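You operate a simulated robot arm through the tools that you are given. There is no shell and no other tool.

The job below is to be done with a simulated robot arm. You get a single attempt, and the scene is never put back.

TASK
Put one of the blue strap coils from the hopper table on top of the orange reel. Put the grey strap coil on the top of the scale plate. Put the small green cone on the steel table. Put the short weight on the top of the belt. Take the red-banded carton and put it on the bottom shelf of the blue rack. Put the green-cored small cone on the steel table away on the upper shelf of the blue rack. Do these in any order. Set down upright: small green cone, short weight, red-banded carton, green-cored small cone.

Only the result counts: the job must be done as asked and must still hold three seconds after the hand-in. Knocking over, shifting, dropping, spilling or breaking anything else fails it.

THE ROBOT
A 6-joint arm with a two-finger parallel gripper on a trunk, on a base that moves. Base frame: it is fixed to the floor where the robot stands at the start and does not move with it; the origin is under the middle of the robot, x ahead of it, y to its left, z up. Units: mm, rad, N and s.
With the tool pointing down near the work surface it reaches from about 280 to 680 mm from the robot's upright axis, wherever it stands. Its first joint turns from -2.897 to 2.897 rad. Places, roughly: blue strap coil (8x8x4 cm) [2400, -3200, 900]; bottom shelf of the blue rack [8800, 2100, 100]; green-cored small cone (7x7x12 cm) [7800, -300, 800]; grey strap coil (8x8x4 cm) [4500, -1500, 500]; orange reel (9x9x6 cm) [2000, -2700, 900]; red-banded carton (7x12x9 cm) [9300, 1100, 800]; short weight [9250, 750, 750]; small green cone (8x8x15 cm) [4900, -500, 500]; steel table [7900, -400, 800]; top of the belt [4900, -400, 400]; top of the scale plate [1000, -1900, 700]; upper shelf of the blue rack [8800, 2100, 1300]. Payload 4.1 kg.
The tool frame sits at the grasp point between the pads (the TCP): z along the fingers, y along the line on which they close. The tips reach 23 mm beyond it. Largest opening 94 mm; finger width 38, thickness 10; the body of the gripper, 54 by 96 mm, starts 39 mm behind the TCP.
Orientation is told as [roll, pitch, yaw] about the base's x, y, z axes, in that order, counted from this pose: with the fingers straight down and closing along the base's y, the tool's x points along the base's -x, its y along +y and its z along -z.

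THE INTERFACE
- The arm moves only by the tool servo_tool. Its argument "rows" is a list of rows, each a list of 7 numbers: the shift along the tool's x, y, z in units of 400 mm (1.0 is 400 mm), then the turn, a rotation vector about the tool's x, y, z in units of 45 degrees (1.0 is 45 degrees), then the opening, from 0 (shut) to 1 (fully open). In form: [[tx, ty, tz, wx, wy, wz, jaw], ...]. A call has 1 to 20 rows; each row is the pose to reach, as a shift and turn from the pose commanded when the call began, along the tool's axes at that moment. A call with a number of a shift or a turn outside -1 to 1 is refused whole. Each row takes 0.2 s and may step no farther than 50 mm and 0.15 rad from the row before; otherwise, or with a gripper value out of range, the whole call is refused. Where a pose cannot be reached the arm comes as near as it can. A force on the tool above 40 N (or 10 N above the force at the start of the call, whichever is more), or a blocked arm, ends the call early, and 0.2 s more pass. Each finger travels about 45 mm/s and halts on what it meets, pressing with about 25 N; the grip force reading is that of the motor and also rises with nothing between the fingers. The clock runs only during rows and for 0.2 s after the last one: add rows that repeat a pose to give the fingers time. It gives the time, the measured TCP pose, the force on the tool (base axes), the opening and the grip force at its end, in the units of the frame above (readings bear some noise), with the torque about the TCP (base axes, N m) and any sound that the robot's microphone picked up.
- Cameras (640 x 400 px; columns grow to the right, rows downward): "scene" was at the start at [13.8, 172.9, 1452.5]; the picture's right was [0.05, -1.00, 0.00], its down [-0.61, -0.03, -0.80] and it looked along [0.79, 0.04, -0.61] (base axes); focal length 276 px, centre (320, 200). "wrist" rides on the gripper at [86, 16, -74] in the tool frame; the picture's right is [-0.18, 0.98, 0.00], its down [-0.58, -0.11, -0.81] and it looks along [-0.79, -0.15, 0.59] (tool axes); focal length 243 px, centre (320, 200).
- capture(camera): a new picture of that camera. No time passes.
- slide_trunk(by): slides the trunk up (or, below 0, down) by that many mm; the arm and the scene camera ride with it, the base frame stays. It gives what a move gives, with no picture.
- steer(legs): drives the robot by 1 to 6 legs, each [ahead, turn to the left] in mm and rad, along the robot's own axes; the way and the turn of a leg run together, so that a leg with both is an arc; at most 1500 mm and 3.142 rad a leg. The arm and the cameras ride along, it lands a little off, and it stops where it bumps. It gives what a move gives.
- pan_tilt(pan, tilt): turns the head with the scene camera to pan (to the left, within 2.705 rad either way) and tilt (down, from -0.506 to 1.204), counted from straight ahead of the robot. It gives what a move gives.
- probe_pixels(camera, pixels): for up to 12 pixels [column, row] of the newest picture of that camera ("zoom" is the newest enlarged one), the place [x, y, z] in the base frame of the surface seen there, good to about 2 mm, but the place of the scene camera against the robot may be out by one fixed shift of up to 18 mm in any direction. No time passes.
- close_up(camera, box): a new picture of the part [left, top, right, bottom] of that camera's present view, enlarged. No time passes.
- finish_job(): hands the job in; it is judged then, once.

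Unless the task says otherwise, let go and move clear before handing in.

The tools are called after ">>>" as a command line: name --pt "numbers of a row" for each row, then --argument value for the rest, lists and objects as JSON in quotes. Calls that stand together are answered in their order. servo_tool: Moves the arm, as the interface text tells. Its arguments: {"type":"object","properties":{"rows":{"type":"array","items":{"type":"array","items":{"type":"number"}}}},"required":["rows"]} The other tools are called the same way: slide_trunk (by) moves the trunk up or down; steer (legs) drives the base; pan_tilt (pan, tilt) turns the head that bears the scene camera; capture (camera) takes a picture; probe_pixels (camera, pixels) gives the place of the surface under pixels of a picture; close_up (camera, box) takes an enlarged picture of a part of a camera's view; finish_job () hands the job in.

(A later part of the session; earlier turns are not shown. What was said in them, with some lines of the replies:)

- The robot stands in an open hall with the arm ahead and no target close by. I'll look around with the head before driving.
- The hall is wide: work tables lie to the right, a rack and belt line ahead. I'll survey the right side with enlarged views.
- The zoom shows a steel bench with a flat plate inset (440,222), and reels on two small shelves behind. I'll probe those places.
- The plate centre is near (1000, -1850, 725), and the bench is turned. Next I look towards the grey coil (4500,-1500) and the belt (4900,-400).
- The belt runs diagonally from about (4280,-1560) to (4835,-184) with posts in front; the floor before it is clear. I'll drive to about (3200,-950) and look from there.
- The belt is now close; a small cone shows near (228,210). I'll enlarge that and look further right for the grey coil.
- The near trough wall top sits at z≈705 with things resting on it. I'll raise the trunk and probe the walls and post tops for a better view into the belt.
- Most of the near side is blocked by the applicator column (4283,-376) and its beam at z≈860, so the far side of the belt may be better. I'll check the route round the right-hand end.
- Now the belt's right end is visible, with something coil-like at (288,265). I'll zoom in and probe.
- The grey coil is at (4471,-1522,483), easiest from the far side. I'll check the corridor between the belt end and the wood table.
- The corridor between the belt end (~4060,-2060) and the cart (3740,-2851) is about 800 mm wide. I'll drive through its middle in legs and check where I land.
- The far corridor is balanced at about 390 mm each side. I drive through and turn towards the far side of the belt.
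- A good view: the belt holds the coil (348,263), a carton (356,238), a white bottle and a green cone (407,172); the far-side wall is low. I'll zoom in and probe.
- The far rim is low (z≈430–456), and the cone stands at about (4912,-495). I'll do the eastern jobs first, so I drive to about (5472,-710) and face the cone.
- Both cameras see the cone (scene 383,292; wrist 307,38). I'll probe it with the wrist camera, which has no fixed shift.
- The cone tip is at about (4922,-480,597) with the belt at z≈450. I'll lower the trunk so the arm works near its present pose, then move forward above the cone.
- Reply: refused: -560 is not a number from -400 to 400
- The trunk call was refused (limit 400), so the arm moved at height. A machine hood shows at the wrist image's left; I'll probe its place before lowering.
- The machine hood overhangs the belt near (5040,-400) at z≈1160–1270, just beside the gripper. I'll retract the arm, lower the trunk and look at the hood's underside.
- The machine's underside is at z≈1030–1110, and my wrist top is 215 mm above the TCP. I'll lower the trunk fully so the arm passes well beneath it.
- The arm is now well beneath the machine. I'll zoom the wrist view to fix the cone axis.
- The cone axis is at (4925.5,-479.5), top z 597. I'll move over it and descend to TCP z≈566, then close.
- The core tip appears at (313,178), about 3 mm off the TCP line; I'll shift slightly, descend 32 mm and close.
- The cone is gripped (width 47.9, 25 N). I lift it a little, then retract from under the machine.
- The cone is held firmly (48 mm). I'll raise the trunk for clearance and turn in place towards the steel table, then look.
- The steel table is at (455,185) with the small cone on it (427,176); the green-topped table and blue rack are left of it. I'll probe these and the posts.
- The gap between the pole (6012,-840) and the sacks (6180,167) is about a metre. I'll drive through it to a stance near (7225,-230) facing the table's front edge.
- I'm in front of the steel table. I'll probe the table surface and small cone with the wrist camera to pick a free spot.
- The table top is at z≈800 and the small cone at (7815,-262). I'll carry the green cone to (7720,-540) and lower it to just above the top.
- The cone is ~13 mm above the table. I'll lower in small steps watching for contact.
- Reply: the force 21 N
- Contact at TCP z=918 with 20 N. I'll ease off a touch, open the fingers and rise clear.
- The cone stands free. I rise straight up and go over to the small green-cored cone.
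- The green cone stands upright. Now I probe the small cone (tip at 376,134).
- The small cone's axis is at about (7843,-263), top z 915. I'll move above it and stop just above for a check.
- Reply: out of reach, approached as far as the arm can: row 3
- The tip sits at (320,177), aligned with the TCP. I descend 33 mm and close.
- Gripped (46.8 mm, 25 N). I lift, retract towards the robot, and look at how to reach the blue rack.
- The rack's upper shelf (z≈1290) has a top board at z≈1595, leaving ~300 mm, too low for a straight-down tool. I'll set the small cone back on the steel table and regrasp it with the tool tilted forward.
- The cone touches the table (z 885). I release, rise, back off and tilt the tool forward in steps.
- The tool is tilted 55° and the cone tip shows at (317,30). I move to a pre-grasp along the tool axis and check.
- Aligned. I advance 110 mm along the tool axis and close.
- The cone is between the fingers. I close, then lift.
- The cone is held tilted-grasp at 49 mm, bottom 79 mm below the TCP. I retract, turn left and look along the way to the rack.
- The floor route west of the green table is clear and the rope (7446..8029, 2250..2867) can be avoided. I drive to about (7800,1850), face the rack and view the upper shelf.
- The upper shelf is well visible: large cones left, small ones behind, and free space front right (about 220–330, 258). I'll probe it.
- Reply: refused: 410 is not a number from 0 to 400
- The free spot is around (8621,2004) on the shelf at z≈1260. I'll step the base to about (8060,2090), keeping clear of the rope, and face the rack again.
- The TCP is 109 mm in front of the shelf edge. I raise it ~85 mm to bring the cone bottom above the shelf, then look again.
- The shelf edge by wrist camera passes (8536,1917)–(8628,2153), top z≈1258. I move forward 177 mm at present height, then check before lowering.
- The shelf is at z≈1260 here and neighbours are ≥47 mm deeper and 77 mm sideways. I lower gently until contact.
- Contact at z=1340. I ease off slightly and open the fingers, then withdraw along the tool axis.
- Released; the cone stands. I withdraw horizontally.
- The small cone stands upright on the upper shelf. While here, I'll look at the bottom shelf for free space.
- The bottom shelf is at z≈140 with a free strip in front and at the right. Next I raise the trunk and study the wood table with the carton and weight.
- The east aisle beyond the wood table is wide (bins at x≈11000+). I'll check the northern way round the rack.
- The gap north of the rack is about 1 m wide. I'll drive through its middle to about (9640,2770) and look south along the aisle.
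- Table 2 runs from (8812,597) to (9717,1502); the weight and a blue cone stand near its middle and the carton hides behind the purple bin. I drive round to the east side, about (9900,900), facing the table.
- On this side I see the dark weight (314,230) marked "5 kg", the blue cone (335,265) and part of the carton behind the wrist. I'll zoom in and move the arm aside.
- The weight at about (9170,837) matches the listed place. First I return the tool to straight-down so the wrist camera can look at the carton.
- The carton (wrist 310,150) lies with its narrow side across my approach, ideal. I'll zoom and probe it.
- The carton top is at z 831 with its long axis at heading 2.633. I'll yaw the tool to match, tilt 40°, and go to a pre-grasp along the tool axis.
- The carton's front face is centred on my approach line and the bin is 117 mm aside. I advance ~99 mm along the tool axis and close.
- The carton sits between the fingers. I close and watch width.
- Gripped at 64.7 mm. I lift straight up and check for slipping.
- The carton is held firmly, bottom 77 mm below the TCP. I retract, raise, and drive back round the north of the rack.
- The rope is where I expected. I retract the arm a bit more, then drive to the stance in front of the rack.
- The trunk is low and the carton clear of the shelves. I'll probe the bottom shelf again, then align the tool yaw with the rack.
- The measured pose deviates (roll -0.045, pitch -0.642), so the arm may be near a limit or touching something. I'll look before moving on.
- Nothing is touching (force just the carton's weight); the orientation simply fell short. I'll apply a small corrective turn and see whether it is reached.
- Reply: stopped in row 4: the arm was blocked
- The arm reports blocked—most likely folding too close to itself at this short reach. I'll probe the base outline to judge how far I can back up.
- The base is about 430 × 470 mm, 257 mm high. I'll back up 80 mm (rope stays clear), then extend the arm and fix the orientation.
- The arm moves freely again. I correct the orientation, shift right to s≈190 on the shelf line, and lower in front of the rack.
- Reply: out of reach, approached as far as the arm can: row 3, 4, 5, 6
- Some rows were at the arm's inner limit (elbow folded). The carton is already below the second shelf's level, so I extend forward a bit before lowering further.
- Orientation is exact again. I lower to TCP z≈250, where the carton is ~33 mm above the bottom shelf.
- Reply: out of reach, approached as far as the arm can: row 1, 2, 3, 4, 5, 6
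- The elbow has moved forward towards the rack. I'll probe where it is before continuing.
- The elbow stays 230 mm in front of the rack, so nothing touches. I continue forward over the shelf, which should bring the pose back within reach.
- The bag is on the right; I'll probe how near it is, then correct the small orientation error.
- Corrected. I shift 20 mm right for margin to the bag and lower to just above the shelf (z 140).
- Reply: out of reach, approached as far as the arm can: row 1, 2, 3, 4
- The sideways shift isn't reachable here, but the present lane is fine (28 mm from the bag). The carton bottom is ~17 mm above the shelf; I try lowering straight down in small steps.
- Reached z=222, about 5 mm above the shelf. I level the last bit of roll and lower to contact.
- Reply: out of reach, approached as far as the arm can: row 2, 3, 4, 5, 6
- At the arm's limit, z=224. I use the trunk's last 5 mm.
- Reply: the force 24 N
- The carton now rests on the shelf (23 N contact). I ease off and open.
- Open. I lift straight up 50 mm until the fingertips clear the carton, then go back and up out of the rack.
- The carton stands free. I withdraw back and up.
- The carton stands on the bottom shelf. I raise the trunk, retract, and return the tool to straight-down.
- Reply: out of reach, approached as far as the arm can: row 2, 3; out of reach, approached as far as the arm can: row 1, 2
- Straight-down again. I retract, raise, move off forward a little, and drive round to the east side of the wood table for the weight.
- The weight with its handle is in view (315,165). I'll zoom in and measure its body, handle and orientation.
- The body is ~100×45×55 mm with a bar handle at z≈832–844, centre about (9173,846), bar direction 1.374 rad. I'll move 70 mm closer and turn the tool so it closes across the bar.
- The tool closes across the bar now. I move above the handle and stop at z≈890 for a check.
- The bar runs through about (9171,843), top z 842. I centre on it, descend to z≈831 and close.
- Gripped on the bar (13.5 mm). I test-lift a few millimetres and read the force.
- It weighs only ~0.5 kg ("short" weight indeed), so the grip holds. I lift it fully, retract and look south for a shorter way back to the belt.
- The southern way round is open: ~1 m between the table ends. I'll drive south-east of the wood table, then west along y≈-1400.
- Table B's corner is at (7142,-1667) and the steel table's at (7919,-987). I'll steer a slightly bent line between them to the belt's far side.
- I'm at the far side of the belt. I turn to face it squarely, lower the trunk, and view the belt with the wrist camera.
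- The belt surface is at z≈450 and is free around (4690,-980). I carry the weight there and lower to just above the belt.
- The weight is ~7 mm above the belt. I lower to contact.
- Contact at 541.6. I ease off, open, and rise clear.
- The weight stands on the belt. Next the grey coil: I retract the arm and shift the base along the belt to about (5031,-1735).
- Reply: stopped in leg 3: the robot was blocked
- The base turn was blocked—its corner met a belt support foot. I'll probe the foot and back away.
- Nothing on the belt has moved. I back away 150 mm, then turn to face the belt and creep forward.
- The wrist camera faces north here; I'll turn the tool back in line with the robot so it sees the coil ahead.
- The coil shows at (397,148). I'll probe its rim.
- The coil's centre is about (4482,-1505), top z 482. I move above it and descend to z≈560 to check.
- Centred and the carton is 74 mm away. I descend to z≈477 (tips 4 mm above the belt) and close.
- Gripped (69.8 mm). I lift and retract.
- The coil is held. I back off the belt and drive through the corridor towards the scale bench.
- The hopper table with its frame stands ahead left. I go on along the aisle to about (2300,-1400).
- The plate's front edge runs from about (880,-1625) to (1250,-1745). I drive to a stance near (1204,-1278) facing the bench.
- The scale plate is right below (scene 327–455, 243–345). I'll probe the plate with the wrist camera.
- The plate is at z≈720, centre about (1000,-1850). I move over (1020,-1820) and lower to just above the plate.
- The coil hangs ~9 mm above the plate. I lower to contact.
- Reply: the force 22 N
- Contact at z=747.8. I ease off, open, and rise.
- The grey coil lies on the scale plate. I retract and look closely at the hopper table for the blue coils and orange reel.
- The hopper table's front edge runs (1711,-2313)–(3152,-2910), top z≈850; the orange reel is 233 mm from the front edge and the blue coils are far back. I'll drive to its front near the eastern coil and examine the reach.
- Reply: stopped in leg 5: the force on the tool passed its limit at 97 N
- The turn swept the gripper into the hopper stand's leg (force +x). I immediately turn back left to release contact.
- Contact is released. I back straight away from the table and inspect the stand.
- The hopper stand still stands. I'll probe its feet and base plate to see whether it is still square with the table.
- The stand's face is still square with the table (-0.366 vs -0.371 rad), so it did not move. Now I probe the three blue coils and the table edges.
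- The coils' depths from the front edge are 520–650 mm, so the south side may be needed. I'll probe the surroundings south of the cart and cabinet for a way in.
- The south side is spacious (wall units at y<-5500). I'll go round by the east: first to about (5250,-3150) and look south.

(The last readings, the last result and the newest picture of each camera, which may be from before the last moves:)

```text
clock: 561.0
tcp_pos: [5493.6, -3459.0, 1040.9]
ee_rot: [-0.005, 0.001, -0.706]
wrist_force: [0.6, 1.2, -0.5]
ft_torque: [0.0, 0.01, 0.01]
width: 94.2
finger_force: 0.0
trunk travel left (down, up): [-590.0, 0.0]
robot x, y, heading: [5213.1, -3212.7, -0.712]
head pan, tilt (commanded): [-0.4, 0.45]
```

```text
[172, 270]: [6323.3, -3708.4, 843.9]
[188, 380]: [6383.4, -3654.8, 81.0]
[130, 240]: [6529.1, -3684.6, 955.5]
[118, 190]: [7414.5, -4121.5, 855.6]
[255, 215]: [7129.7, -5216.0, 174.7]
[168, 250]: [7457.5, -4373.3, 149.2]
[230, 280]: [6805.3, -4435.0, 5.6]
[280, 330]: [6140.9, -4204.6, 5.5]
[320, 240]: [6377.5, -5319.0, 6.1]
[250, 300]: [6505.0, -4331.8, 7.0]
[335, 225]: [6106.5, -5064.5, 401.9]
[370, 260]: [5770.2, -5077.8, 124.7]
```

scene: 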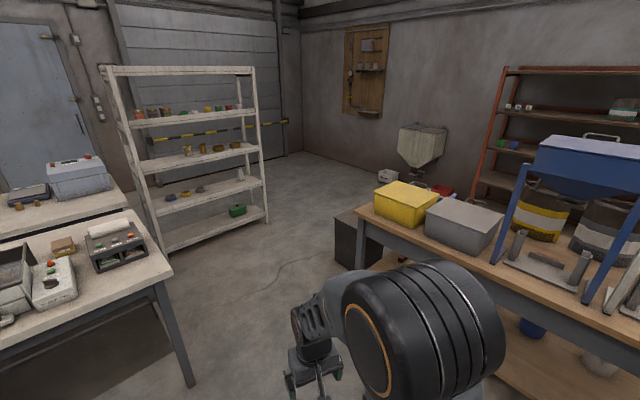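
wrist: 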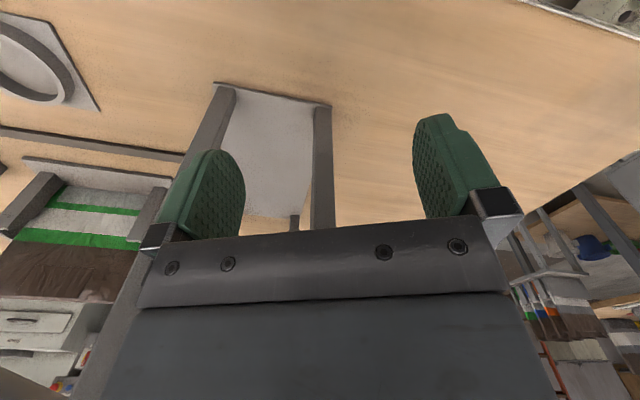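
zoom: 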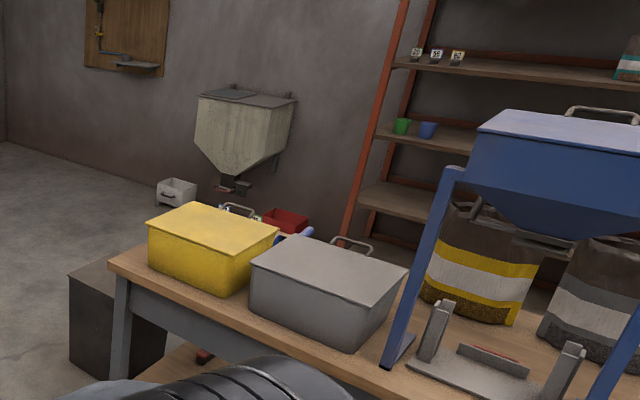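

The way passes between (6323,-3708) and (5766,-4706), then round the black box. I drive that far and look west.

>>> steer --legs '[[0, -0.134], [1256, 0], [0, -0.29], [1225, 0], [0, -1.17], [1050, 0]]'

>>> pan_tilt --pan -0.4 --tilt 0.4

>>> capture --camera "scene"

```text
clock: 582.6
tcp_pos: [5666.8, -6333.4, 1040.9]
ee_rot: [-0.006, -0.001, -2.27]
wrist_force: [-0.2, -0.4, -0.3]
ft_torque: [-0.01, 0.02, 0.03]
width: 93.9
finger_force: 0.1
trunk travel left (down, up): [-590.0, 0.0]
robot x, y, heading: [5905.7, -6051.2, -2.282]
head pan, tilt (commanded): [-0.4, 0.45]
```

```text
clock: 583.2
tcp_pos: [5664.8, -6333.6, 1041.8]
ee_rot: [-0.005, -0.001, -2.272]
wrist_force: [0.1, -0.1, 0.2]
ft_torque: [0.0, 0.0, 0.01]
width: 94.0
finger_force: 0.0
trunk travel left (down, up): [-590.0, 0.0]
robot x, y, heading: [5908.9, -6054.4, -2.279]
head pan, tilt (commanded): [-0.4, 0.4]
```

```text
taken
```

scene: 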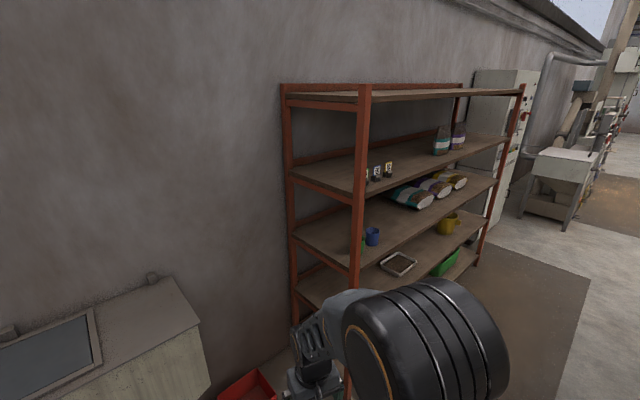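

>>> steer --legs '[[0, -1.1]]'

>>> pan_tilt --pan 0.0 --tilt 0.45

>>> capture --camera "scene"

>>> probe_pixels --camera "scene" --pixels '[[320, 250], [300, 180], [250, 200], [350, 200], [200, 250], [400, 250], [280, 150], [330, 170], [150, 200], [260, 300], [380, 180], [450, 200]]'

```text
clock: 586.4
tcp_pos: [5547.9, -5959.3, 1040.3]
ee_rot: [-0.006, 0.001, 2.904]
wrist_force: [0.7, -0.3, 0.5]
ft_torque: [0.01, 0.03, 0.01]
width: 94.0
finger_force: 0.0
trunk travel left (down, up): [-590.0, 0.0]
robot x, y, heading: [5909.7, -6048.9, 2.898]
head pan, tilt (commanded): [-0.4, 0.4]
```

```text
clock: 587.3
tcp_pos: [5549.1, -5959.4, 1040.4]
ee_rot: [-0.005, 0.001, 2.904]
wrist_force: [0.1, -0.2, 0.4]
ft_torque: [0.03, -0.01, 0.03]
width: 94.2
finger_force: 0.1
trunk travel left (down, up): [-590.0, 0.0]
robot x, y, heading: [5909.6, -6054.2, 2.894]
head pan, tilt (commanded): [0.0, 0.45]
```

```text
taken
```

scene: 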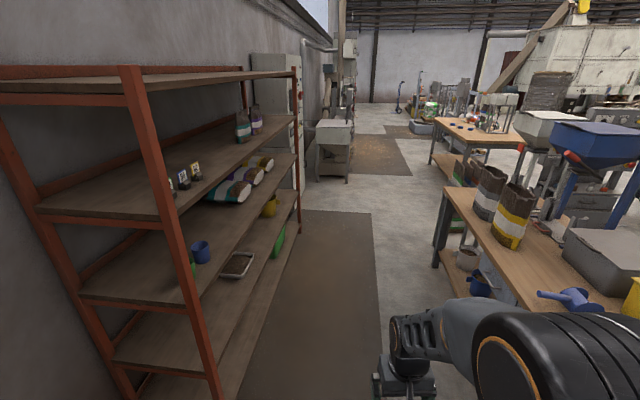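

```text
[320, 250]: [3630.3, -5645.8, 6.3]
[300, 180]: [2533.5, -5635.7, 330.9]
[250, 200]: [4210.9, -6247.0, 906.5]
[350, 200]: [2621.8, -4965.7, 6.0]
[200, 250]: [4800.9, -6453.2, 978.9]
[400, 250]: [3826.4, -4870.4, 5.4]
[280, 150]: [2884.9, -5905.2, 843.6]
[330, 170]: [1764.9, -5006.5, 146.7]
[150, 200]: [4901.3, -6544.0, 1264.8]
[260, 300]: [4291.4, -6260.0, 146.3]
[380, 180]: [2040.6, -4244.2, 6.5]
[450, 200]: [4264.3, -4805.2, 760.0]
```

The aisle west is clear and the hopper table's back side with the blue coils is visible. I drive to about (2400,-4150) and face the table.

>>> steer --legs '[[0, -0.106], [1500, 0], [536, 0], [0, -0.29], [1500, 0], [500, 0]]'

>>> steer --legs '[[0, -1.2]]'

>>> pan_tilt --pan 0.0 --tilt 0.5

>>> capture --camera "scene"

```text
clock: 608.4
tcp_pos: [2104.3, -3964.7, 1041.8]
ee_rot: [-0.005, 0.0, 2.523]
wrist_force: [0.9, -0.3, 0.5]
ft_torque: [-0.01, 0.0, -0.03]
width: 93.9
finger_force: 0.0
trunk travel left (down, up): [-590.0, 0.0]
robot x, y, heading: [2404.5, -4181.1, 2.515]
head pan, tilt (commanded): [0.0, 0.45]
```

```text
clock: 611.8
tcp_pos: [2499.9, -3823.1, 1040.7]
ee_rot: [-0.006, -0.001, 1.325]
wrist_force: [-0.6, 0.8, 0.7]
ft_torque: [0.0, -0.01, 0.0]
width: 94.1
finger_force: 0.0
trunk travel left (down, up): [-590.0, 0.0]
robot x, y, heading: [2404.2, -4180.8, 1.317]
head pan, tilt (commanded): [0.0, 0.45]
```

```text
clock: 612.4
tcp_pos: [2498.0, -3823.7, 1041.6]
ee_rot: [-0.006, 0.0, 1.323]
wrist_force: [0.5, -0.6, -0.4]
ft_torque: [0.0, 0.01, 0.0]
width: 94.1
finger_force: 0.1
trunk travel left (down, up): [-590.0, 0.0]
robot x, y, heading: [2405.4, -4183.6, 1.318]
head pan, tilt (commanded): [0.0, 0.499]
```

```text
taken
```

scene: 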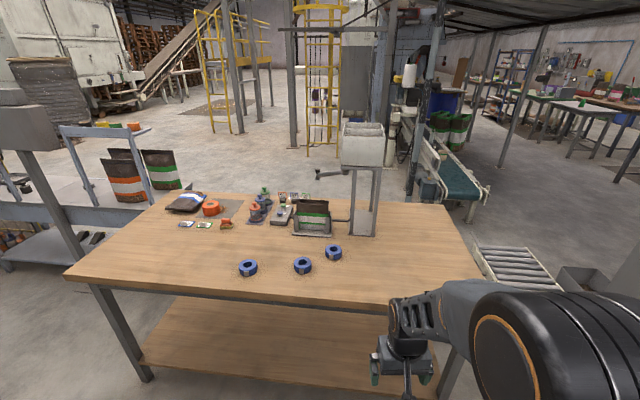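

From the south the three blue coils (248,268), (302,265), (333,253) and the orange reel (210,207) are all visible. I'll probe them and the west-end surroundings.

>>> close_up --camera "scene" --box '[60, 160, 380, 320]'

>>> probe_pixels --camera "scene" --pixels '[[248, 263], [302, 260], [333, 248], [211, 204], [66, 277], [480, 275], [165, 194], [145, 380], [60, 265], [85, 215], [130, 225], [20, 300]]'

```text
2.00 times, centred on (220, 240) of scene
```

zoom: 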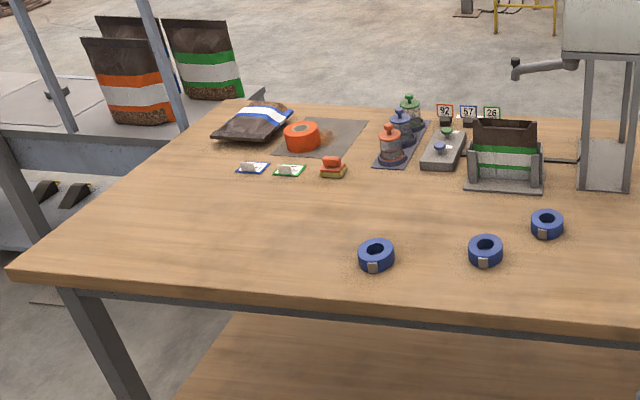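

```text
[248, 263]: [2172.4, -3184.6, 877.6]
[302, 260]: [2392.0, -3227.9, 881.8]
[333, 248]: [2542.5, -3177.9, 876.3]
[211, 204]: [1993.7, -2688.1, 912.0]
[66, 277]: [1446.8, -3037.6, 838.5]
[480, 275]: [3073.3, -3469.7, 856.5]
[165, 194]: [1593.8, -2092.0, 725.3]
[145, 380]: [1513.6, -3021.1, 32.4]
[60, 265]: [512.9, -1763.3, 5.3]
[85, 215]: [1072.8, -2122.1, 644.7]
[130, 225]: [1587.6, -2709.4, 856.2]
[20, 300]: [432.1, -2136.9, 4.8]
```

The back-west corner of the table is at (1447,-3038), so a stance off its west end will later reach the reel. First coil C at about (2175,-3190): I move to (1974,-3715) facing it.

>>> steer --legs '[[0, 0.997], [636, 0], [0, -1.116]]'

>>> pan_tilt --pan 0.1 --tilt 0.7

>>> capture --camera "scene"

>>> capture --camera "wrist"

```text
clock: 621.3
tcp_pos: [2116.3, -3373.7, 1042.3]
ee_rot: [-0.005, -0.002, 1.2]
wrist_force: [-0.5, 0.0, -0.1]
ft_torque: [0.04, -0.01, 0.0]
width: 94.0
finger_force: 0.1
trunk travel left (down, up): [-590.0, 0.0]
robot x, y, heading: [1979.2, -3721.7, 1.194]
head pan, tilt (commanded): [0.0, 0.499]
```

```text
clock: 622.0
tcp_pos: [2116.3, -3371.2, 1041.7]
ee_rot: [-0.005, 0.0, 1.201]
wrist_force: [0.3, 0.5, 0.3]
ft_torque: [0.03, 0.01, 0.01]
width: 94.1
finger_force: 0.1
trunk travel left (down, up): [-590.0, 0.0]
robot x, y, heading: [1978.5, -3718.3, 1.193]
head pan, tilt (commanded): [0.099, 0.7]
```

```text
taken
```

scene: 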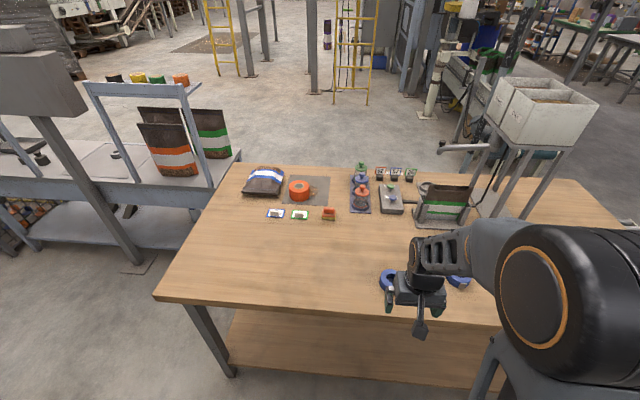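

```text
taken
```

wrist: 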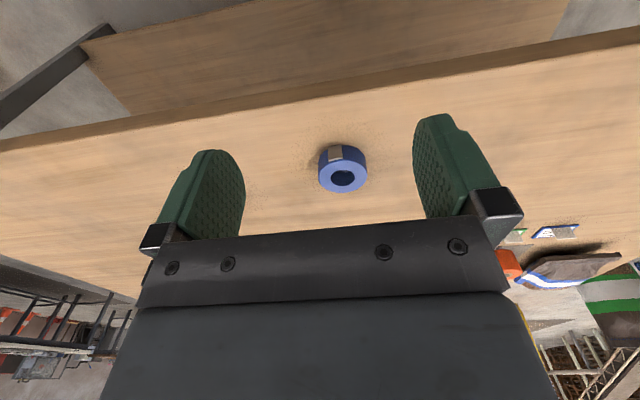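

Coil C shows at wrist (343,170). I also see the scale display post's foot at scene (130,262) near the west end; I'll probe both.

>>> probe_pixels --camera "wrist" --pixels '[[343, 163], [326, 172], [361, 172], [343, 190], [330, 185], [357, 186], [332, 162], [356, 165], [335, 152], [290, 190], [400, 190], [343, 178]]'

>>> probe_pixels --camera "scene" --pixels '[[135, 262], [120, 270], [75, 180], [40, 90], [300, 185], [215, 185], [235, 160], [60, 140], [160, 290], [225, 370], [150, 265], [265, 180]]'

>>> close_up --camera "wrist" --box '[300, 130, 390, 200]'

```text
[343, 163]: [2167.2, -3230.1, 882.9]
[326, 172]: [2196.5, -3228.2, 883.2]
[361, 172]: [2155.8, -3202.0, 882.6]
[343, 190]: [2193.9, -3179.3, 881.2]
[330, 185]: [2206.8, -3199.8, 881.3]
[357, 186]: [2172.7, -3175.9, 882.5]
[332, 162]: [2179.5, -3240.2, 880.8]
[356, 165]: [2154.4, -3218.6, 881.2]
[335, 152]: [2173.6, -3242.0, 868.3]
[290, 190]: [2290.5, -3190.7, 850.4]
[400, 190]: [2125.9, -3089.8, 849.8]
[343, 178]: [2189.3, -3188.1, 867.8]
```

```text
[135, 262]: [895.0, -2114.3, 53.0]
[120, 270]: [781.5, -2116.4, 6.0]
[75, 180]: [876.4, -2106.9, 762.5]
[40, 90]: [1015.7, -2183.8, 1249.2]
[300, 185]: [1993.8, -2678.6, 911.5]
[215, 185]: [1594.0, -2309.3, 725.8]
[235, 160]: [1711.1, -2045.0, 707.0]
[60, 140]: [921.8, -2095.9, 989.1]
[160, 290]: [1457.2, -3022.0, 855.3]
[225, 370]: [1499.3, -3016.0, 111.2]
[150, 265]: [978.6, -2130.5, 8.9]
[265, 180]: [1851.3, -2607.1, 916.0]
```

```text
5.71 times, centred on (345, 165) of wrist
```

zoom: 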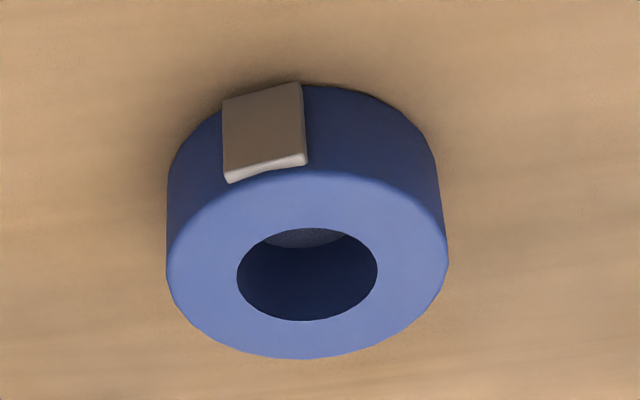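

The table is at z 850 and the coil top at 882, centre about (2181.5,-3203). I move above it and descend to z≈925 for a check.

>>> servo_tool --pt "-0.113 0 0 0 0 0 1" --pt "-0.226 0 0 0 0 0 1" --pt "-0.339 0 0 0 0 0 1" --pt "-0.4517 0.0007 0 0 0 0 1" --pt "-0.4517 0.0007 0.1 0 0 0 1" --pt "-0.4517 0.0007 0.2 0 0 0 1" --pt "-0.4517 0.0007 0.29 0 0 0 1" --pt "-0.4517 0.0007 0.29 0 0 0 1"

>>> capture --camera "wrist"

```text
clock: 623.8
tcp_pos: [2181.2, -3204.4, 924.6]
ee_rot: [-0.006, 0.001, 1.2]
wrist_force: [0.1, 0.6, 0.7]
ft_torque: [0.02, -0.02, -0.01]
width: 94.1
finger_force: 0.2
trunk travel left (down, up): [-590.0, 0.0]
robot x, y, heading: [1977.1, -3719.3, 1.194]
head pan, tilt (commanded): [0.099, 0.7]
```

```text
taken
```

wrist: 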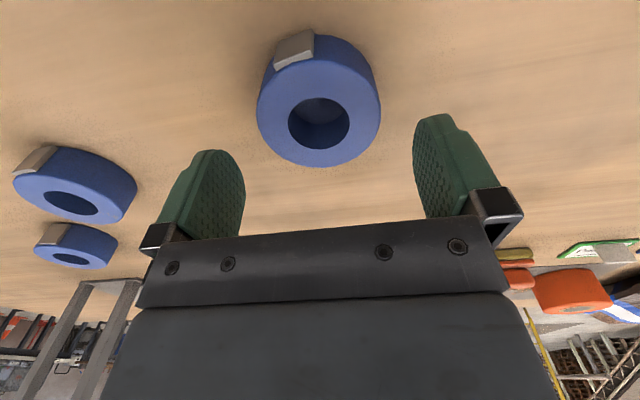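

Centred (hole at 320,122). I descend to z≈877.5 and close.

>>> servo_tool --pt "0 0 0.06 0 0 0 1" --pt "0 0 0.1 0 0 0 1" --pt "0 0 0.1175 0 0 0 1" --pt "0 0 0.1175 0 0 0 1" --pt "0 0 0.1175 0 0 0 0.85" --pt "0 0 0.1175 0 0 0 0.7" --pt "0 0 0.1175 0 0 0 0.6" --pt "0 0 0.1175 0 0 0 0.6" --pt "0 0 0.1175 0 0 0 0.6"

>>> capture --camera "wrist"

```text
clock: 625.8
tcp_pos: [2182.1, -3204.8, 878.6]
ee_rot: [-0.006, 0.0, 1.201]
wrist_force: [-0.2, 0.3, 0.5]
ft_torque: [-0.02, -0.01, -0.01]
width: 69.5
finger_force: 25.3
trunk travel left (down, up): [-590.0, 0.0]
robot x, y, heading: [1974.8, -3716.4, 1.19]
head pan, tilt (commanded): [0.099, 0.7]
```

```text
taken
```

wrist: 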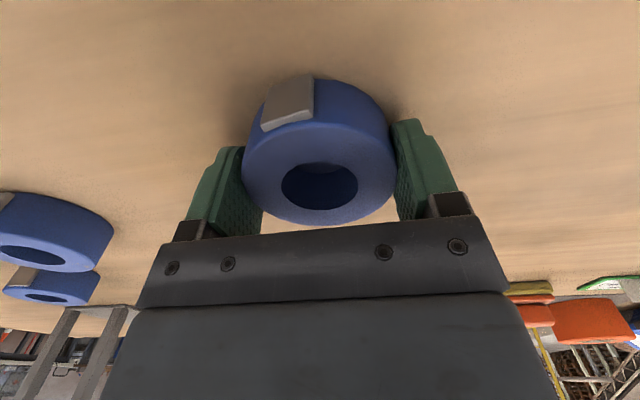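

Gripped. I lift and retract, then look at the west end of the table.

>>> servo_tool --pt "0 0 -0.05 0 0 0 0.6" --pt "0 0 -0.15 0 0 0 0.6" --pt "0 0 -0.25 0 0 0 0.6" --pt "0 0 -0.35 0 0 0 0.6" --pt "0.1 0 -0.42 0 0 0 0.6" --pt "0.2 0 -0.45 0 0 0 0.6" --pt "0.3 0 -0.45 0 0 0 0.6" --pt "0.4 0 -0.45 0 0 0 0.6" --pt "0.48 0 -0.45 0 0 0 0.6" --pt "0.48 0 -0.45 0 0 0 0.6"

>>> steer --legs '[[-150, 0], [0, 1.2]]'

>>> pan_tilt --pan -0.6 --tilt 0.5

>>> capture --camera "scene"

>>> capture --camera "wrist"

```text
clock: 628.0
tcp_pos: [2110.6, -3383.5, 1058.9]
ee_rot: [-0.005, -0.001, 1.2]
wrist_force: [-0.5, -0.6, -0.1]
ft_torque: [0.0, 0.0, -0.02]
width: 69.2
finger_force: 25.2
trunk travel left (down, up): [-590.0, 0.0]
robot x, y, heading: [1971.1, -3718.0, 1.193]
head pan, tilt (commanded): [0.099, 0.7]
```

```text
clock: 632.4
tcp_pos: [1659.7, -3607.7, 1059.0]
ee_rot: [-0.004, 0.0, 2.393]
wrist_force: [0.7, -0.5, -1.4]
ft_torque: [0.02, 0.0, -0.03]
width: 69.4
finger_force: 25.5
trunk travel left (down, up): [-590.0, 0.0]
robot x, y, heading: [1921.3, -3857.6, 2.381]
head pan, tilt (commanded): [0.099, 0.7]
```

```text
clock: 633.4
tcp_pos: [1660.1, -3608.1, 1058.2]
ee_rot: [-0.005, 0.0, 2.391]
wrist_force: [0.7, -0.4, -0.8]
ft_torque: [0.01, 0.0, -0.01]
width: 69.5
finger_force: 25.1
trunk travel left (down, up): [-590.0, 0.0]
robot x, y, heading: [1925.3, -3858.4, 2.39]
head pan, tilt (commanded): [-0.6, 0.499]
```

```text
taken
```

scene: 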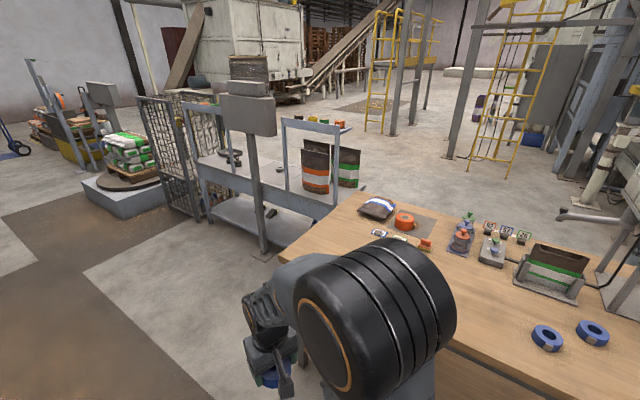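

```text
taken
```

wrist: 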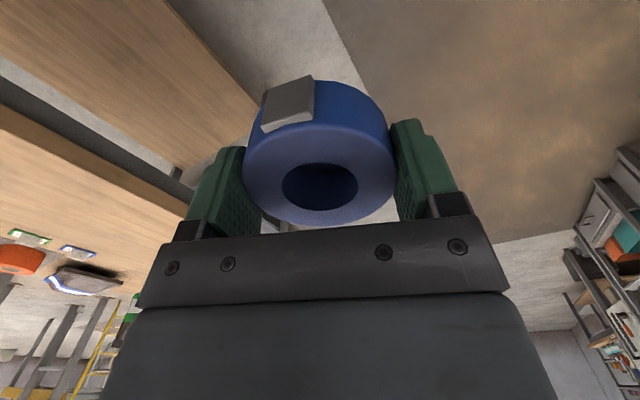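

The ground west of the table is open; the display post stands at (895,-2114). I retract the arm to keep its sweep small and drive round the table's south-west corner.

>>> servo_tool --pt "0.09 0 0 0 0 0 0.6" --pt "0.18 0 0 0 0 0 0.6" --pt "0.18 0 0 0 0 0 0.6"

>>> steer --legs '[[0, 0.209], [1080, 0], [0, -1.339], [758, 0]]'

>>> pan_tilt --pan -0.9 --tilt 0.7

>>> capture --camera "scene"

```text
clock: 634.2
tcp_pos: [1701.6, -3648.1, 1063.3]
ee_rot: [-0.004, 0.001, 2.392]
wrist_force: [0.6, 0.3, -0.3]
ft_torque: [0.01, 0.0, -0.01]
width: 69.6
finger_force: 25.0
out of reach, approached as far as the arm can: row 2, 3
trunk travel left (down, up): [-590.0, 0.0]
robot x, y, heading: [1922.1, -3858.6, 2.382]
head pan, tilt (commanded): [-0.6, 0.499]
```

```text
clock: 647.6
tcp_pos: [1347.9, -2279.8, 1062.8]
ee_rot: [-0.005, 0.002, 1.24]
wrist_force: [-0.5, 0.5, -0.9]
ft_torque: [-0.02, 0.0, -0.03]
width: 69.2
finger_force: 25.0
trunk travel left (down, up): [-590.0, 0.0]
robot x, y, heading: [1246.4, -2567.5, 1.232]
head pan, tilt (commanded): [-0.6, 0.499]
```

```text
clock: 648.4
tcp_pos: [1347.7, -2281.4, 1064.0]
ee_rot: [-0.005, 0.002, 1.239]
wrist_force: [-0.4, 0.6, -1.4]
ft_torque: [0.0, -0.01, 0.0]
width: 69.3
finger_force: 25.2
trunk travel left (down, up): [-590.0, 0.0]
robot x, y, heading: [1243.8, -2568.3, 1.23]
head pan, tilt (commanded): [-0.901, 0.7]
```

```text
taken
```

scene: 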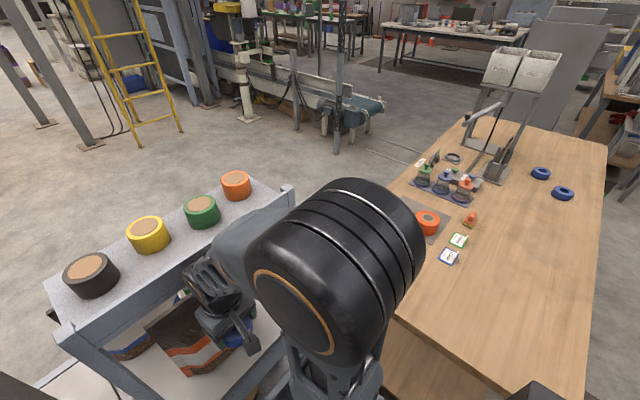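

The arm is close to the bench's reel shelf. I'll probe the clearances before turning.

>>> probe_pixels --camera "scene" --pixels '[[95, 345], [180, 275], [240, 215], [290, 190], [205, 285], [230, 320], [215, 250], [300, 250], [195, 350], [150, 310], [236, 345], [270, 195]]'

>>> close_up --camera "scene" --box '[40, 150, 360, 400]'

```text
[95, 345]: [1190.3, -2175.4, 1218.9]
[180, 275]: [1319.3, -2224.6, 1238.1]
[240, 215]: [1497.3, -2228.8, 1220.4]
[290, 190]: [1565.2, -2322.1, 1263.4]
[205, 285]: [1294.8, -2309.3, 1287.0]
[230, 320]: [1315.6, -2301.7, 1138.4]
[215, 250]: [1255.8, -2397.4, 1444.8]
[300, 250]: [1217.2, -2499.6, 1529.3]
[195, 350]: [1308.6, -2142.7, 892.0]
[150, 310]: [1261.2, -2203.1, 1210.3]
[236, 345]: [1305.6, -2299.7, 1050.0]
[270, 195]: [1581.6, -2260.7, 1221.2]
```

```text
1.60 times, centred on (200, 275) of scene
```

zoom: 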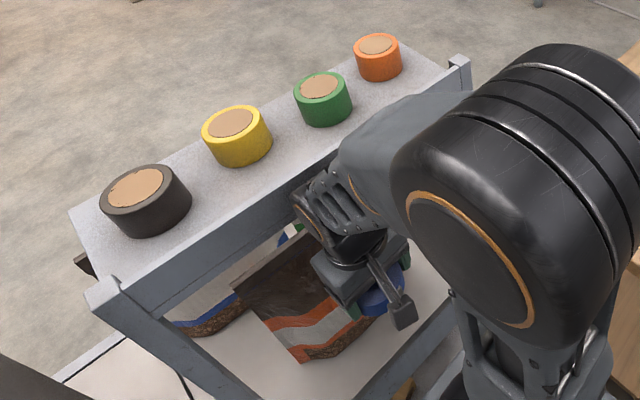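

The gripper is nearly at the shelf's lip, so a turn here would scrape. I'll back off 100 mm, turn east, and shuffle sideways with a short back-and-forth.

>>> steer --legs '[[-110, 0]]'

>>> steer --legs '[[0, -1.601], [-400, 0], [0, 0.25], [400, 0], [0, -0.25]]'

>>> pan_tilt --pan 0.0 --tilt 0.6

>>> capture --camera "scene"

>>> capture --camera "wrist"

```text
clock: 649.6
tcp_pos: [1309.4, -2385.8, 1064.2]
ee_rot: [-0.005, 0.0, 1.239]
wrist_force: [0.6, -0.2, -1.2]
ft_torque: [0.02, -0.03, -0.05]
width: 69.3
finger_force: 25.1
trunk travel left (down, up): [-590.0, 0.0]
robot x, y, heading: [1207.8, -2669.8, 1.231]
head pan, tilt (commanded): [-0.901, 0.7]
```

```text
clock: 659.9
tcp_pos: [1512.6, -2686.4, 1063.1]
ee_rot: [-0.006, 0.003, -0.366]
wrist_force: [1.4, -0.2, -1.0]
ft_torque: [0.0, -0.01, -0.03]
width: 69.2
finger_force: 25.0
trunk travel left (down, up): [-590.0, 0.0]
robot x, y, heading: [1227.4, -2574.3, -0.371]
head pan, tilt (commanded): [-0.901, 0.7]
```

```text
clock: 661.0
tcp_pos: [1513.0, -2686.4, 1064.6]
ee_rot: [-0.005, 0.002, -0.366]
wrist_force: [0.7, 0.7, -0.9]
ft_torque: [0.03, 0.01, 0.0]
width: 69.6
finger_force: 25.5
trunk travel left (down, up): [-590.0, 0.0]
robot x, y, heading: [1230.5, -2572.2, -0.369]
head pan, tilt (commanded): [0.0, 0.6]
```

```text
taken
```

scene: 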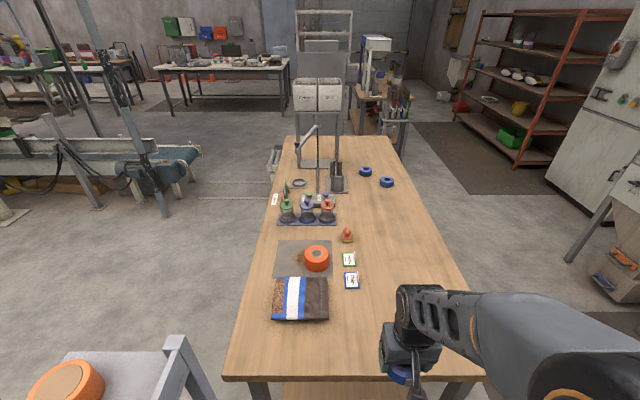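

```text
taken
```

wrist: 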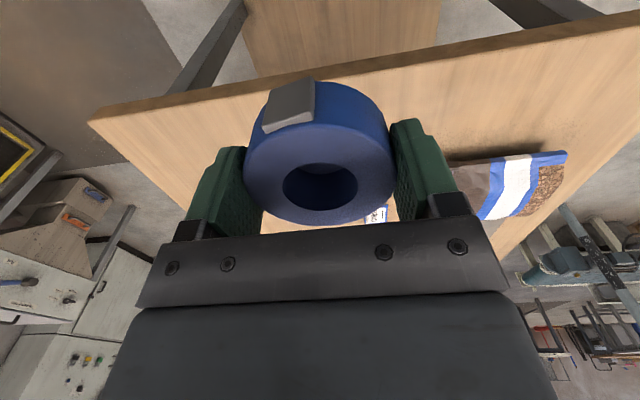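

I face along the table from its west end with the reel ahead (317,257). I move forward 130 mm and bring the coil towards the reel at height.

>>> steer --legs '[[130, 0]]'

>>> capture --camera "scene"

>>> probe_pixels --camera "scene" --pixels '[[317, 285], [325, 290], [300, 290], [330, 300], [310, 300], [320, 310], [345, 300], [300, 330], [350, 285], [280, 300]]'

>>> close_up --camera "scene" --box '[220, 220, 440, 360]'

```text
clock: 662.3
tcp_pos: [1632.7, -2732.3, 1063.1]
ee_rot: [-0.004, 0.002, -0.364]
wrist_force: [0.1, 0.9, -0.4]
ft_torque: [0.03, 0.02, 0.02]
width: 69.4
finger_force: 24.8
trunk travel left (down, up): [-590.0, 0.0]
robot x, y, heading: [1352.8, -2616.8, -0.373]
head pan, tilt (commanded): [0.0, 0.6]
```

```text
taken
```

scene: 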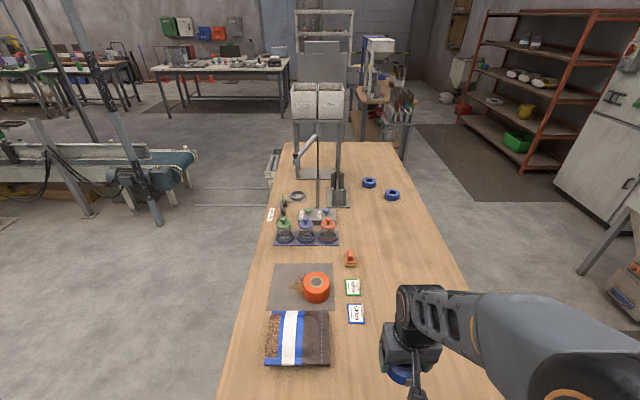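

```text
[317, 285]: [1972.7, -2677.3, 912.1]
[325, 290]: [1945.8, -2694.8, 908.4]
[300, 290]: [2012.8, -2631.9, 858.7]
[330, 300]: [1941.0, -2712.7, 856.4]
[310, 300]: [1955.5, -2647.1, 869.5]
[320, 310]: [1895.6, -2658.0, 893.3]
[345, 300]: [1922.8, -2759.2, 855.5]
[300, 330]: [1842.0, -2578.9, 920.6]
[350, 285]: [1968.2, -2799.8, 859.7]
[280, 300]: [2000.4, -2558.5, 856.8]
```

```text
2.86 times, centred on (330, 290) of scene
```

zoom: 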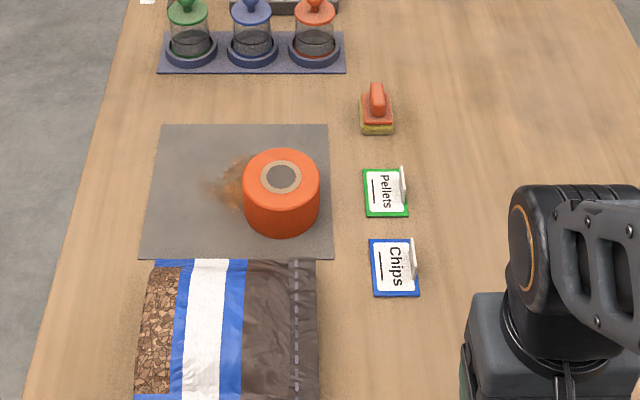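

I bring the coil over the reel's estimated place (1980,-2680) at height and check with the wrist camera.

>>> servo_tool --pt "-0.0956 0.0539 0 0 0 0 0.6" --pt "-0.191 0.108 0 0 0 0 0.6" --pt "-0.287 0.162 0 0 0 0 0.6" --pt "-0.3825 0.2155 0 0 0 0 0.6" --pt "-0.478 0.269 0 0 0 0 0.6" --pt "-0.574 0.323 0 0 0 0 0.6" --pt "-0.67 0.377 0 0 0 0 0.6" --pt "-0.765 0.431 0 0 0 0 0.6" --pt "-0.765 0.431 0 0 0 0 0.6"

>>> capture --camera "wrist"

>>> capture --camera "scene"

```text
clock: 664.3
tcp_pos: [1981.5, -2679.2, 1062.1]
ee_rot: [-0.006, 0.002, -0.364]
wrist_force: [0.5, -0.7, -0.9]
ft_torque: [-0.01, 0.0, -0.01]
width: 69.2
finger_force: 25.2
trunk travel left (down, up): [-590.0, 0.0]
robot x, y, heading: [1353.2, -2623.4, -0.373]
head pan, tilt (commanded): [0.0, 0.6]
```

```text
taken
```

wrist: 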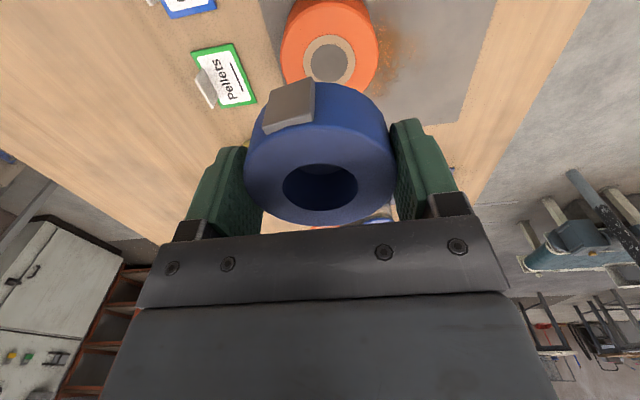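

```text
taken
```

scene: 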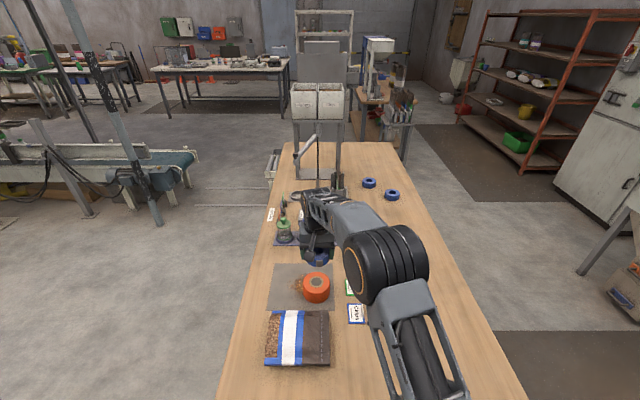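

The reel is visible at (329,60) in the wrist view. I'll probe its top ring.

>>> probe_pixels --camera "wrist" --pixels '[[329, 60], [310, 45], [350, 45], [295, 50], [365, 50], [329, 25], [315, 30], [345, 30], [300, 75], [360, 75], [329, 12], [410, 60]]'

>>> close_up --camera "wrist" --box '[260, 0, 400, 100]'

```text
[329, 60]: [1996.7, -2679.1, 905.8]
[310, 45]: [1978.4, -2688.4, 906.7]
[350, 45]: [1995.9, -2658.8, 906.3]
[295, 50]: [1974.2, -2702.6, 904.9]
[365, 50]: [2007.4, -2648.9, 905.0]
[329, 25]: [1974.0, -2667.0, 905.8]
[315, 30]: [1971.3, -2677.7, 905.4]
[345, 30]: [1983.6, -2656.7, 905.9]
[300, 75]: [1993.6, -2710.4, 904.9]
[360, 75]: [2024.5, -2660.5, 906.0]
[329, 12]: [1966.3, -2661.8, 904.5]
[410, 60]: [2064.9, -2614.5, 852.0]
```

```text
4.00 times, centred on (330, 50) of wrist
```

zoom: 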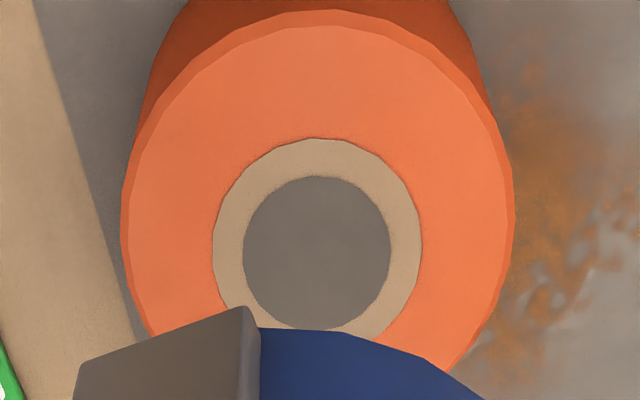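

The reel's centre is (1998,-2680), top z 905.6. I shift over it and lower to ~10 mm above.

>>> servo_tool --pt "-0.0393 0.0128 0 0 0 0 0.6" --pt "-0.0393 0.0128 0.1 0 0 0 0.6" --pt "-0.0393 0.0128 0.2 0 0 0 0.6" --pt "-0.0393 0.0128 0.29 0 0 0 0.6" --pt "-0.0393 0.0128 0.29 0 0 0 0.6"

>>> capture --camera "wrist"

>>> close_up --camera "scene" --box '[220, 160, 440, 340]'

```text
clock: 665.5
tcp_pos: [1996.8, -2682.1, 945.1]
ee_rot: [-0.005, 0.003, -0.364]
wrist_force: [0.4, 0.8, -1.0]
ft_torque: [0.03, 0.01, 0.0]
width: 69.7
finger_force: 24.5
trunk travel left (down, up): [-590.0, 0.0]
robot x, y, heading: [1351.0, -2621.7, -0.374]
head pan, tilt (commanded): [0.0, 0.6]
```

```text
taken
```

wrist: 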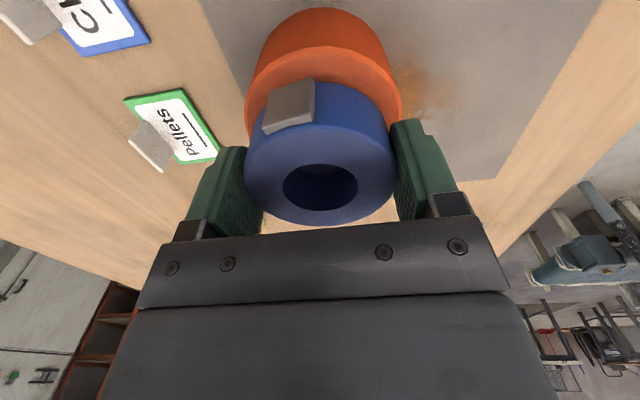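

```text
2.22 times, centred on (330, 250) of scene
```

zoom: 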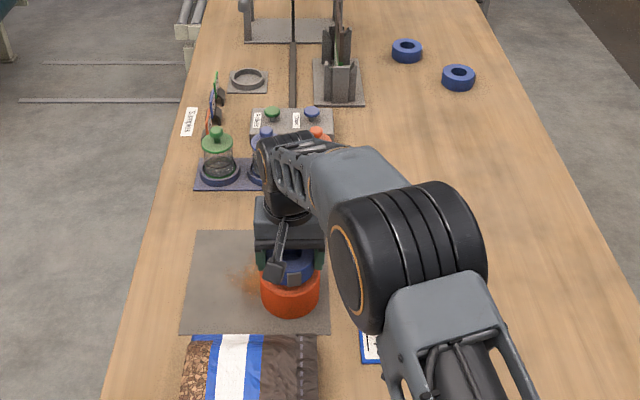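

The coil is right over the reel. I lower gently to contact.

>>> servo_tool --pt "0 0 0.01 0 0 0 0.6" --pt "0 0 0.018 0 0 0 0.6" --pt "0 0 0.023 0 0 0 0.6" --pt "0 0 0.027 0 0 0 0.6" --pt "0 0 0.031 0 0 0 0.6" --pt "0 0 0.031 0 0 0 0.6"

```text
clock: 666.9
tcp_pos: [1997.9, -2682.2, 934.8]
ee_rot: [-0.007, 0.001, -0.365]
wrist_force: [-0.2, -0.3, -0.2]
ft_torque: [0.06, -0.02, -0.01]
width: 69.6
finger_force: 25.3
trunk travel left (down, up): [-590.0, 0.0]
robot x, y, heading: [1352.3, -2622.6, -0.372]
head pan, tilt (commanded): [0.0, 0.6]
```

Barely touching. I lower another couple of millimetres.

>>> servo_tool --pt "0 0 0.003 0 0 0 0.6" --pt "0 0 0.006 0 0 0 0.6" --pt "0 0 0.006 0 0 0 0.6"

```text
clock: 667.7
tcp_pos: [1996.7, -2682.1, 934.0]
ee_rot: [-0.003, -0.003, -0.364]
wrist_force: [1.1, -0.6, 17.1]
ft_torque: [0.02, 0.13, -0.02]
width: 69.4
finger_force: 25.2
trunk travel left (down, up): [-590.0, 0.0]
robot x, y, heading: [1350.1, -2619.6, -0.374]
head pan, tilt (commanded): [0.0, 0.6]
```

Contact (17 N). I ease off, open slowly, and rise.

>>> servo_tool --pt "0 0 -0.004 0 0 0 0.6" --pt "0 0 -0.004 0 0 0 0.78" --pt "0 0 -0.004 0 0 0 0.88" --pt "0 0 -0.004 0 0 0 0.95" --pt "0 0 -0.004 0 0 0 1" --pt "0 0 -0.004 0 0 0 1" --pt "0 0 -0.08 0 0 0 1" --pt "0 0 -0.18 0 0 0 1" --pt "0 0 -0.28 0 0 0 1" --pt "0 0 -0.36 0 0 0 1" --pt "0 0 -0.36 0 0 0 1"

>>> capture --camera "wrist"

>>> close_up --camera "scene" --box '[220, 160, 440, 340]'

```text
clock: 670.1
tcp_pos: [1997.1, -2682.6, 1074.8]
ee_rot: [-0.007, 0.004, -0.365]
wrist_force: [0.4, -0.3, -1.2]
ft_torque: [0.03, 0.01, 0.0]
width: 94.1
finger_force: 0.0
trunk travel left (down, up): [-590.0, 0.0]
robot x, y, heading: [1351.2, -2621.4, -0.374]
head pan, tilt (commanded): [0.0, 0.6]
```

```text
taken
```

wrist: 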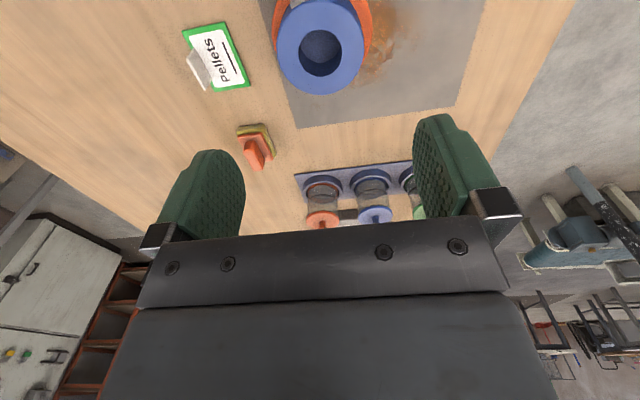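

```text
2.22 times, centred on (330, 250) of scene
```

zoom: 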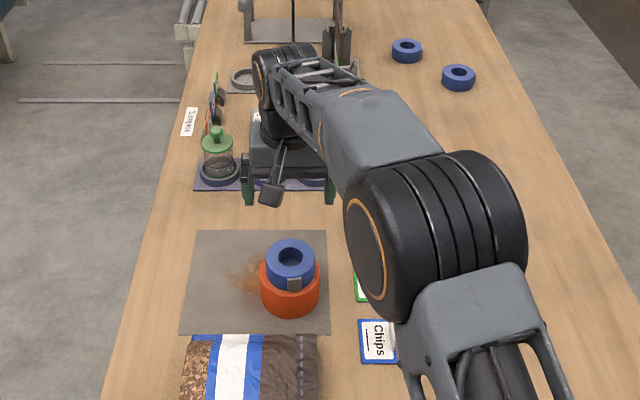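

The blue coil sits centred on the orange reel. I retract the arm clear of the table and take a last look.

>>> servo_tool --pt "0.1 -0.03 -0.02 0 0 0 1" --pt "0.2 -0.06 -0.04 0 0 0 1" --pt "0.3 -0.1 -0.04 0 0 0 1" --pt "0.4 -0.15 -0.04 0 0 0 1" --pt "0.5 -0.2 -0.04 0 0 0 1" --pt "0.6 -0.25 -0.04 0 0 0 1" --pt "0.7 -0.3 -0.04 0 0 0 1" --pt "0.7 -0.3 -0.04 0 0 0 1"

>>> steer --legs '[[-250, 0]]'

>>> capture --camera "scene"

>>> close_up --camera "scene" --box '[220, 100, 440, 320]'

```text
clock: 671.9
tcp_pos: [1693.8, -2693.5, 1092.5]
ee_rot: [-0.005, 0.002, -0.364]
wrist_force: [-0.6, -0.1, 0.0]
ft_torque: [-0.01, -0.01, -0.01]
width: 94.0
finger_force: 0.0
trunk travel left (down, up): [-590.0, 0.0]
robot x, y, heading: [1357.1, -2622.1, -0.373]
head pan, tilt (commanded): [0.0, 0.6]
```

```text
clock: 673.8
tcp_pos: [1457.8, -2601.6, 1092.6]
ee_rot: [-0.006, 0.0, -0.363]
wrist_force: [-0.7, -1.1, -0.1]
ft_torque: [-0.01, 0.0, -0.02]
width: 94.0
finger_force: 0.1
trunk travel left (down, up): [-590.0, 0.0]
robot x, y, heading: [1116.3, -2527.5, -0.373]
head pan, tilt (commanded): [0.0, 0.6]
```

```text
taken
```

scene: 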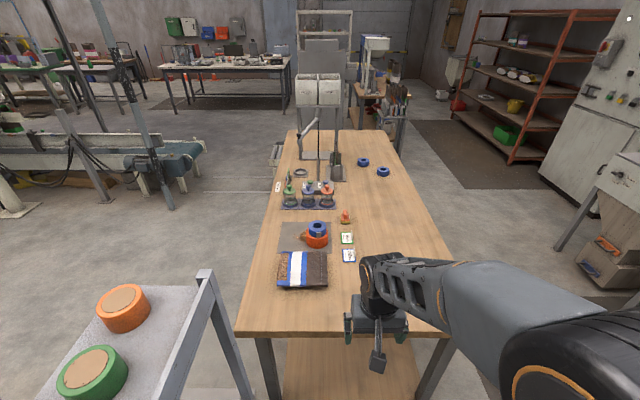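

```text
1.82 times, centred on (330, 210) of scene
```

zoom: 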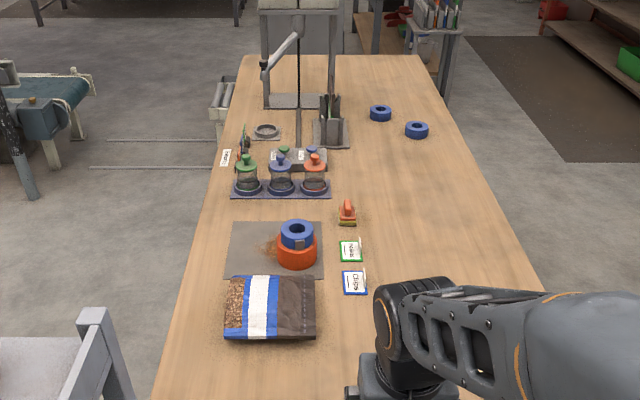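

Everything stands. As a check on the hopper stand, I'll see whether its nozzle is still over the ring on the table.

>>> probe_pixels --camera "zoom" --pixels '[[264, 66], [267, 72], [266, 131], [255, 131], [277, 131], [266, 125], [266, 137], [298, 228], [297, 262], [270, 62]]'

>>> close_up --camera "scene" --box '[260, 90, 400, 200]'

```text
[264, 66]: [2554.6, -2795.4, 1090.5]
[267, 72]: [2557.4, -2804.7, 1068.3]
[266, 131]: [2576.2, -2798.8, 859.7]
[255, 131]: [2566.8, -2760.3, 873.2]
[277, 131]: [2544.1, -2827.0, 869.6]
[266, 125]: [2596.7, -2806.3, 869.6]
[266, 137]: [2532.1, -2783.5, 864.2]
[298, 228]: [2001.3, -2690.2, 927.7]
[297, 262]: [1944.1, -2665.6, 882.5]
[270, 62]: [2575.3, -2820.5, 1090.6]
```

```text
3.64 times, centred on (330, 145) of scene
```

zoom: 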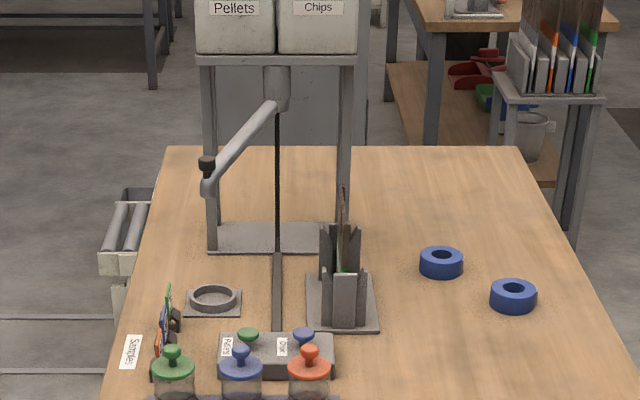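

The nozzle (≈2560,-2802) is still right over the ring (≈2570,-2797), so the stand has not shifted. The coil sits on the reel and the gripper is clear, so I hand the job in.

>>> finish_job

```text
The job is handed in.
```

All six items were placed, each standing where I set it at my last look, and the job is handed in; the hand-in gave no verdict.

| Item | Where it is now |
|---|---|
| Blue strap coil | Centred on the orange reel on the hopper table |
| Grey strap coil | On the scale plate |
| Small green cone | Upright on the steel table |
| Short weight (the one marked 5 kg) | Upright on the belt |
| Red-banded carton | Upright on the bottom shelf of the blue rack, at the right front |
| Green-cored small cone | Upright on the upper shelf of the blue rack, at the front |

Two bumps happened on the way, and either could count against the job:

- **Hopper stand:** a turn swept the gripper into it with about 97 N. Afterwards it was still square with the table and its nozzle was still over the ring, so I believe it did not move. I had no measured position from before the contact.
- **Belt support foot:** the base corner touched it and the drive stopped. The carton, coil and weight on the belt were still in place.

The gripper let go of everything and was clear of the table before the hand-in.
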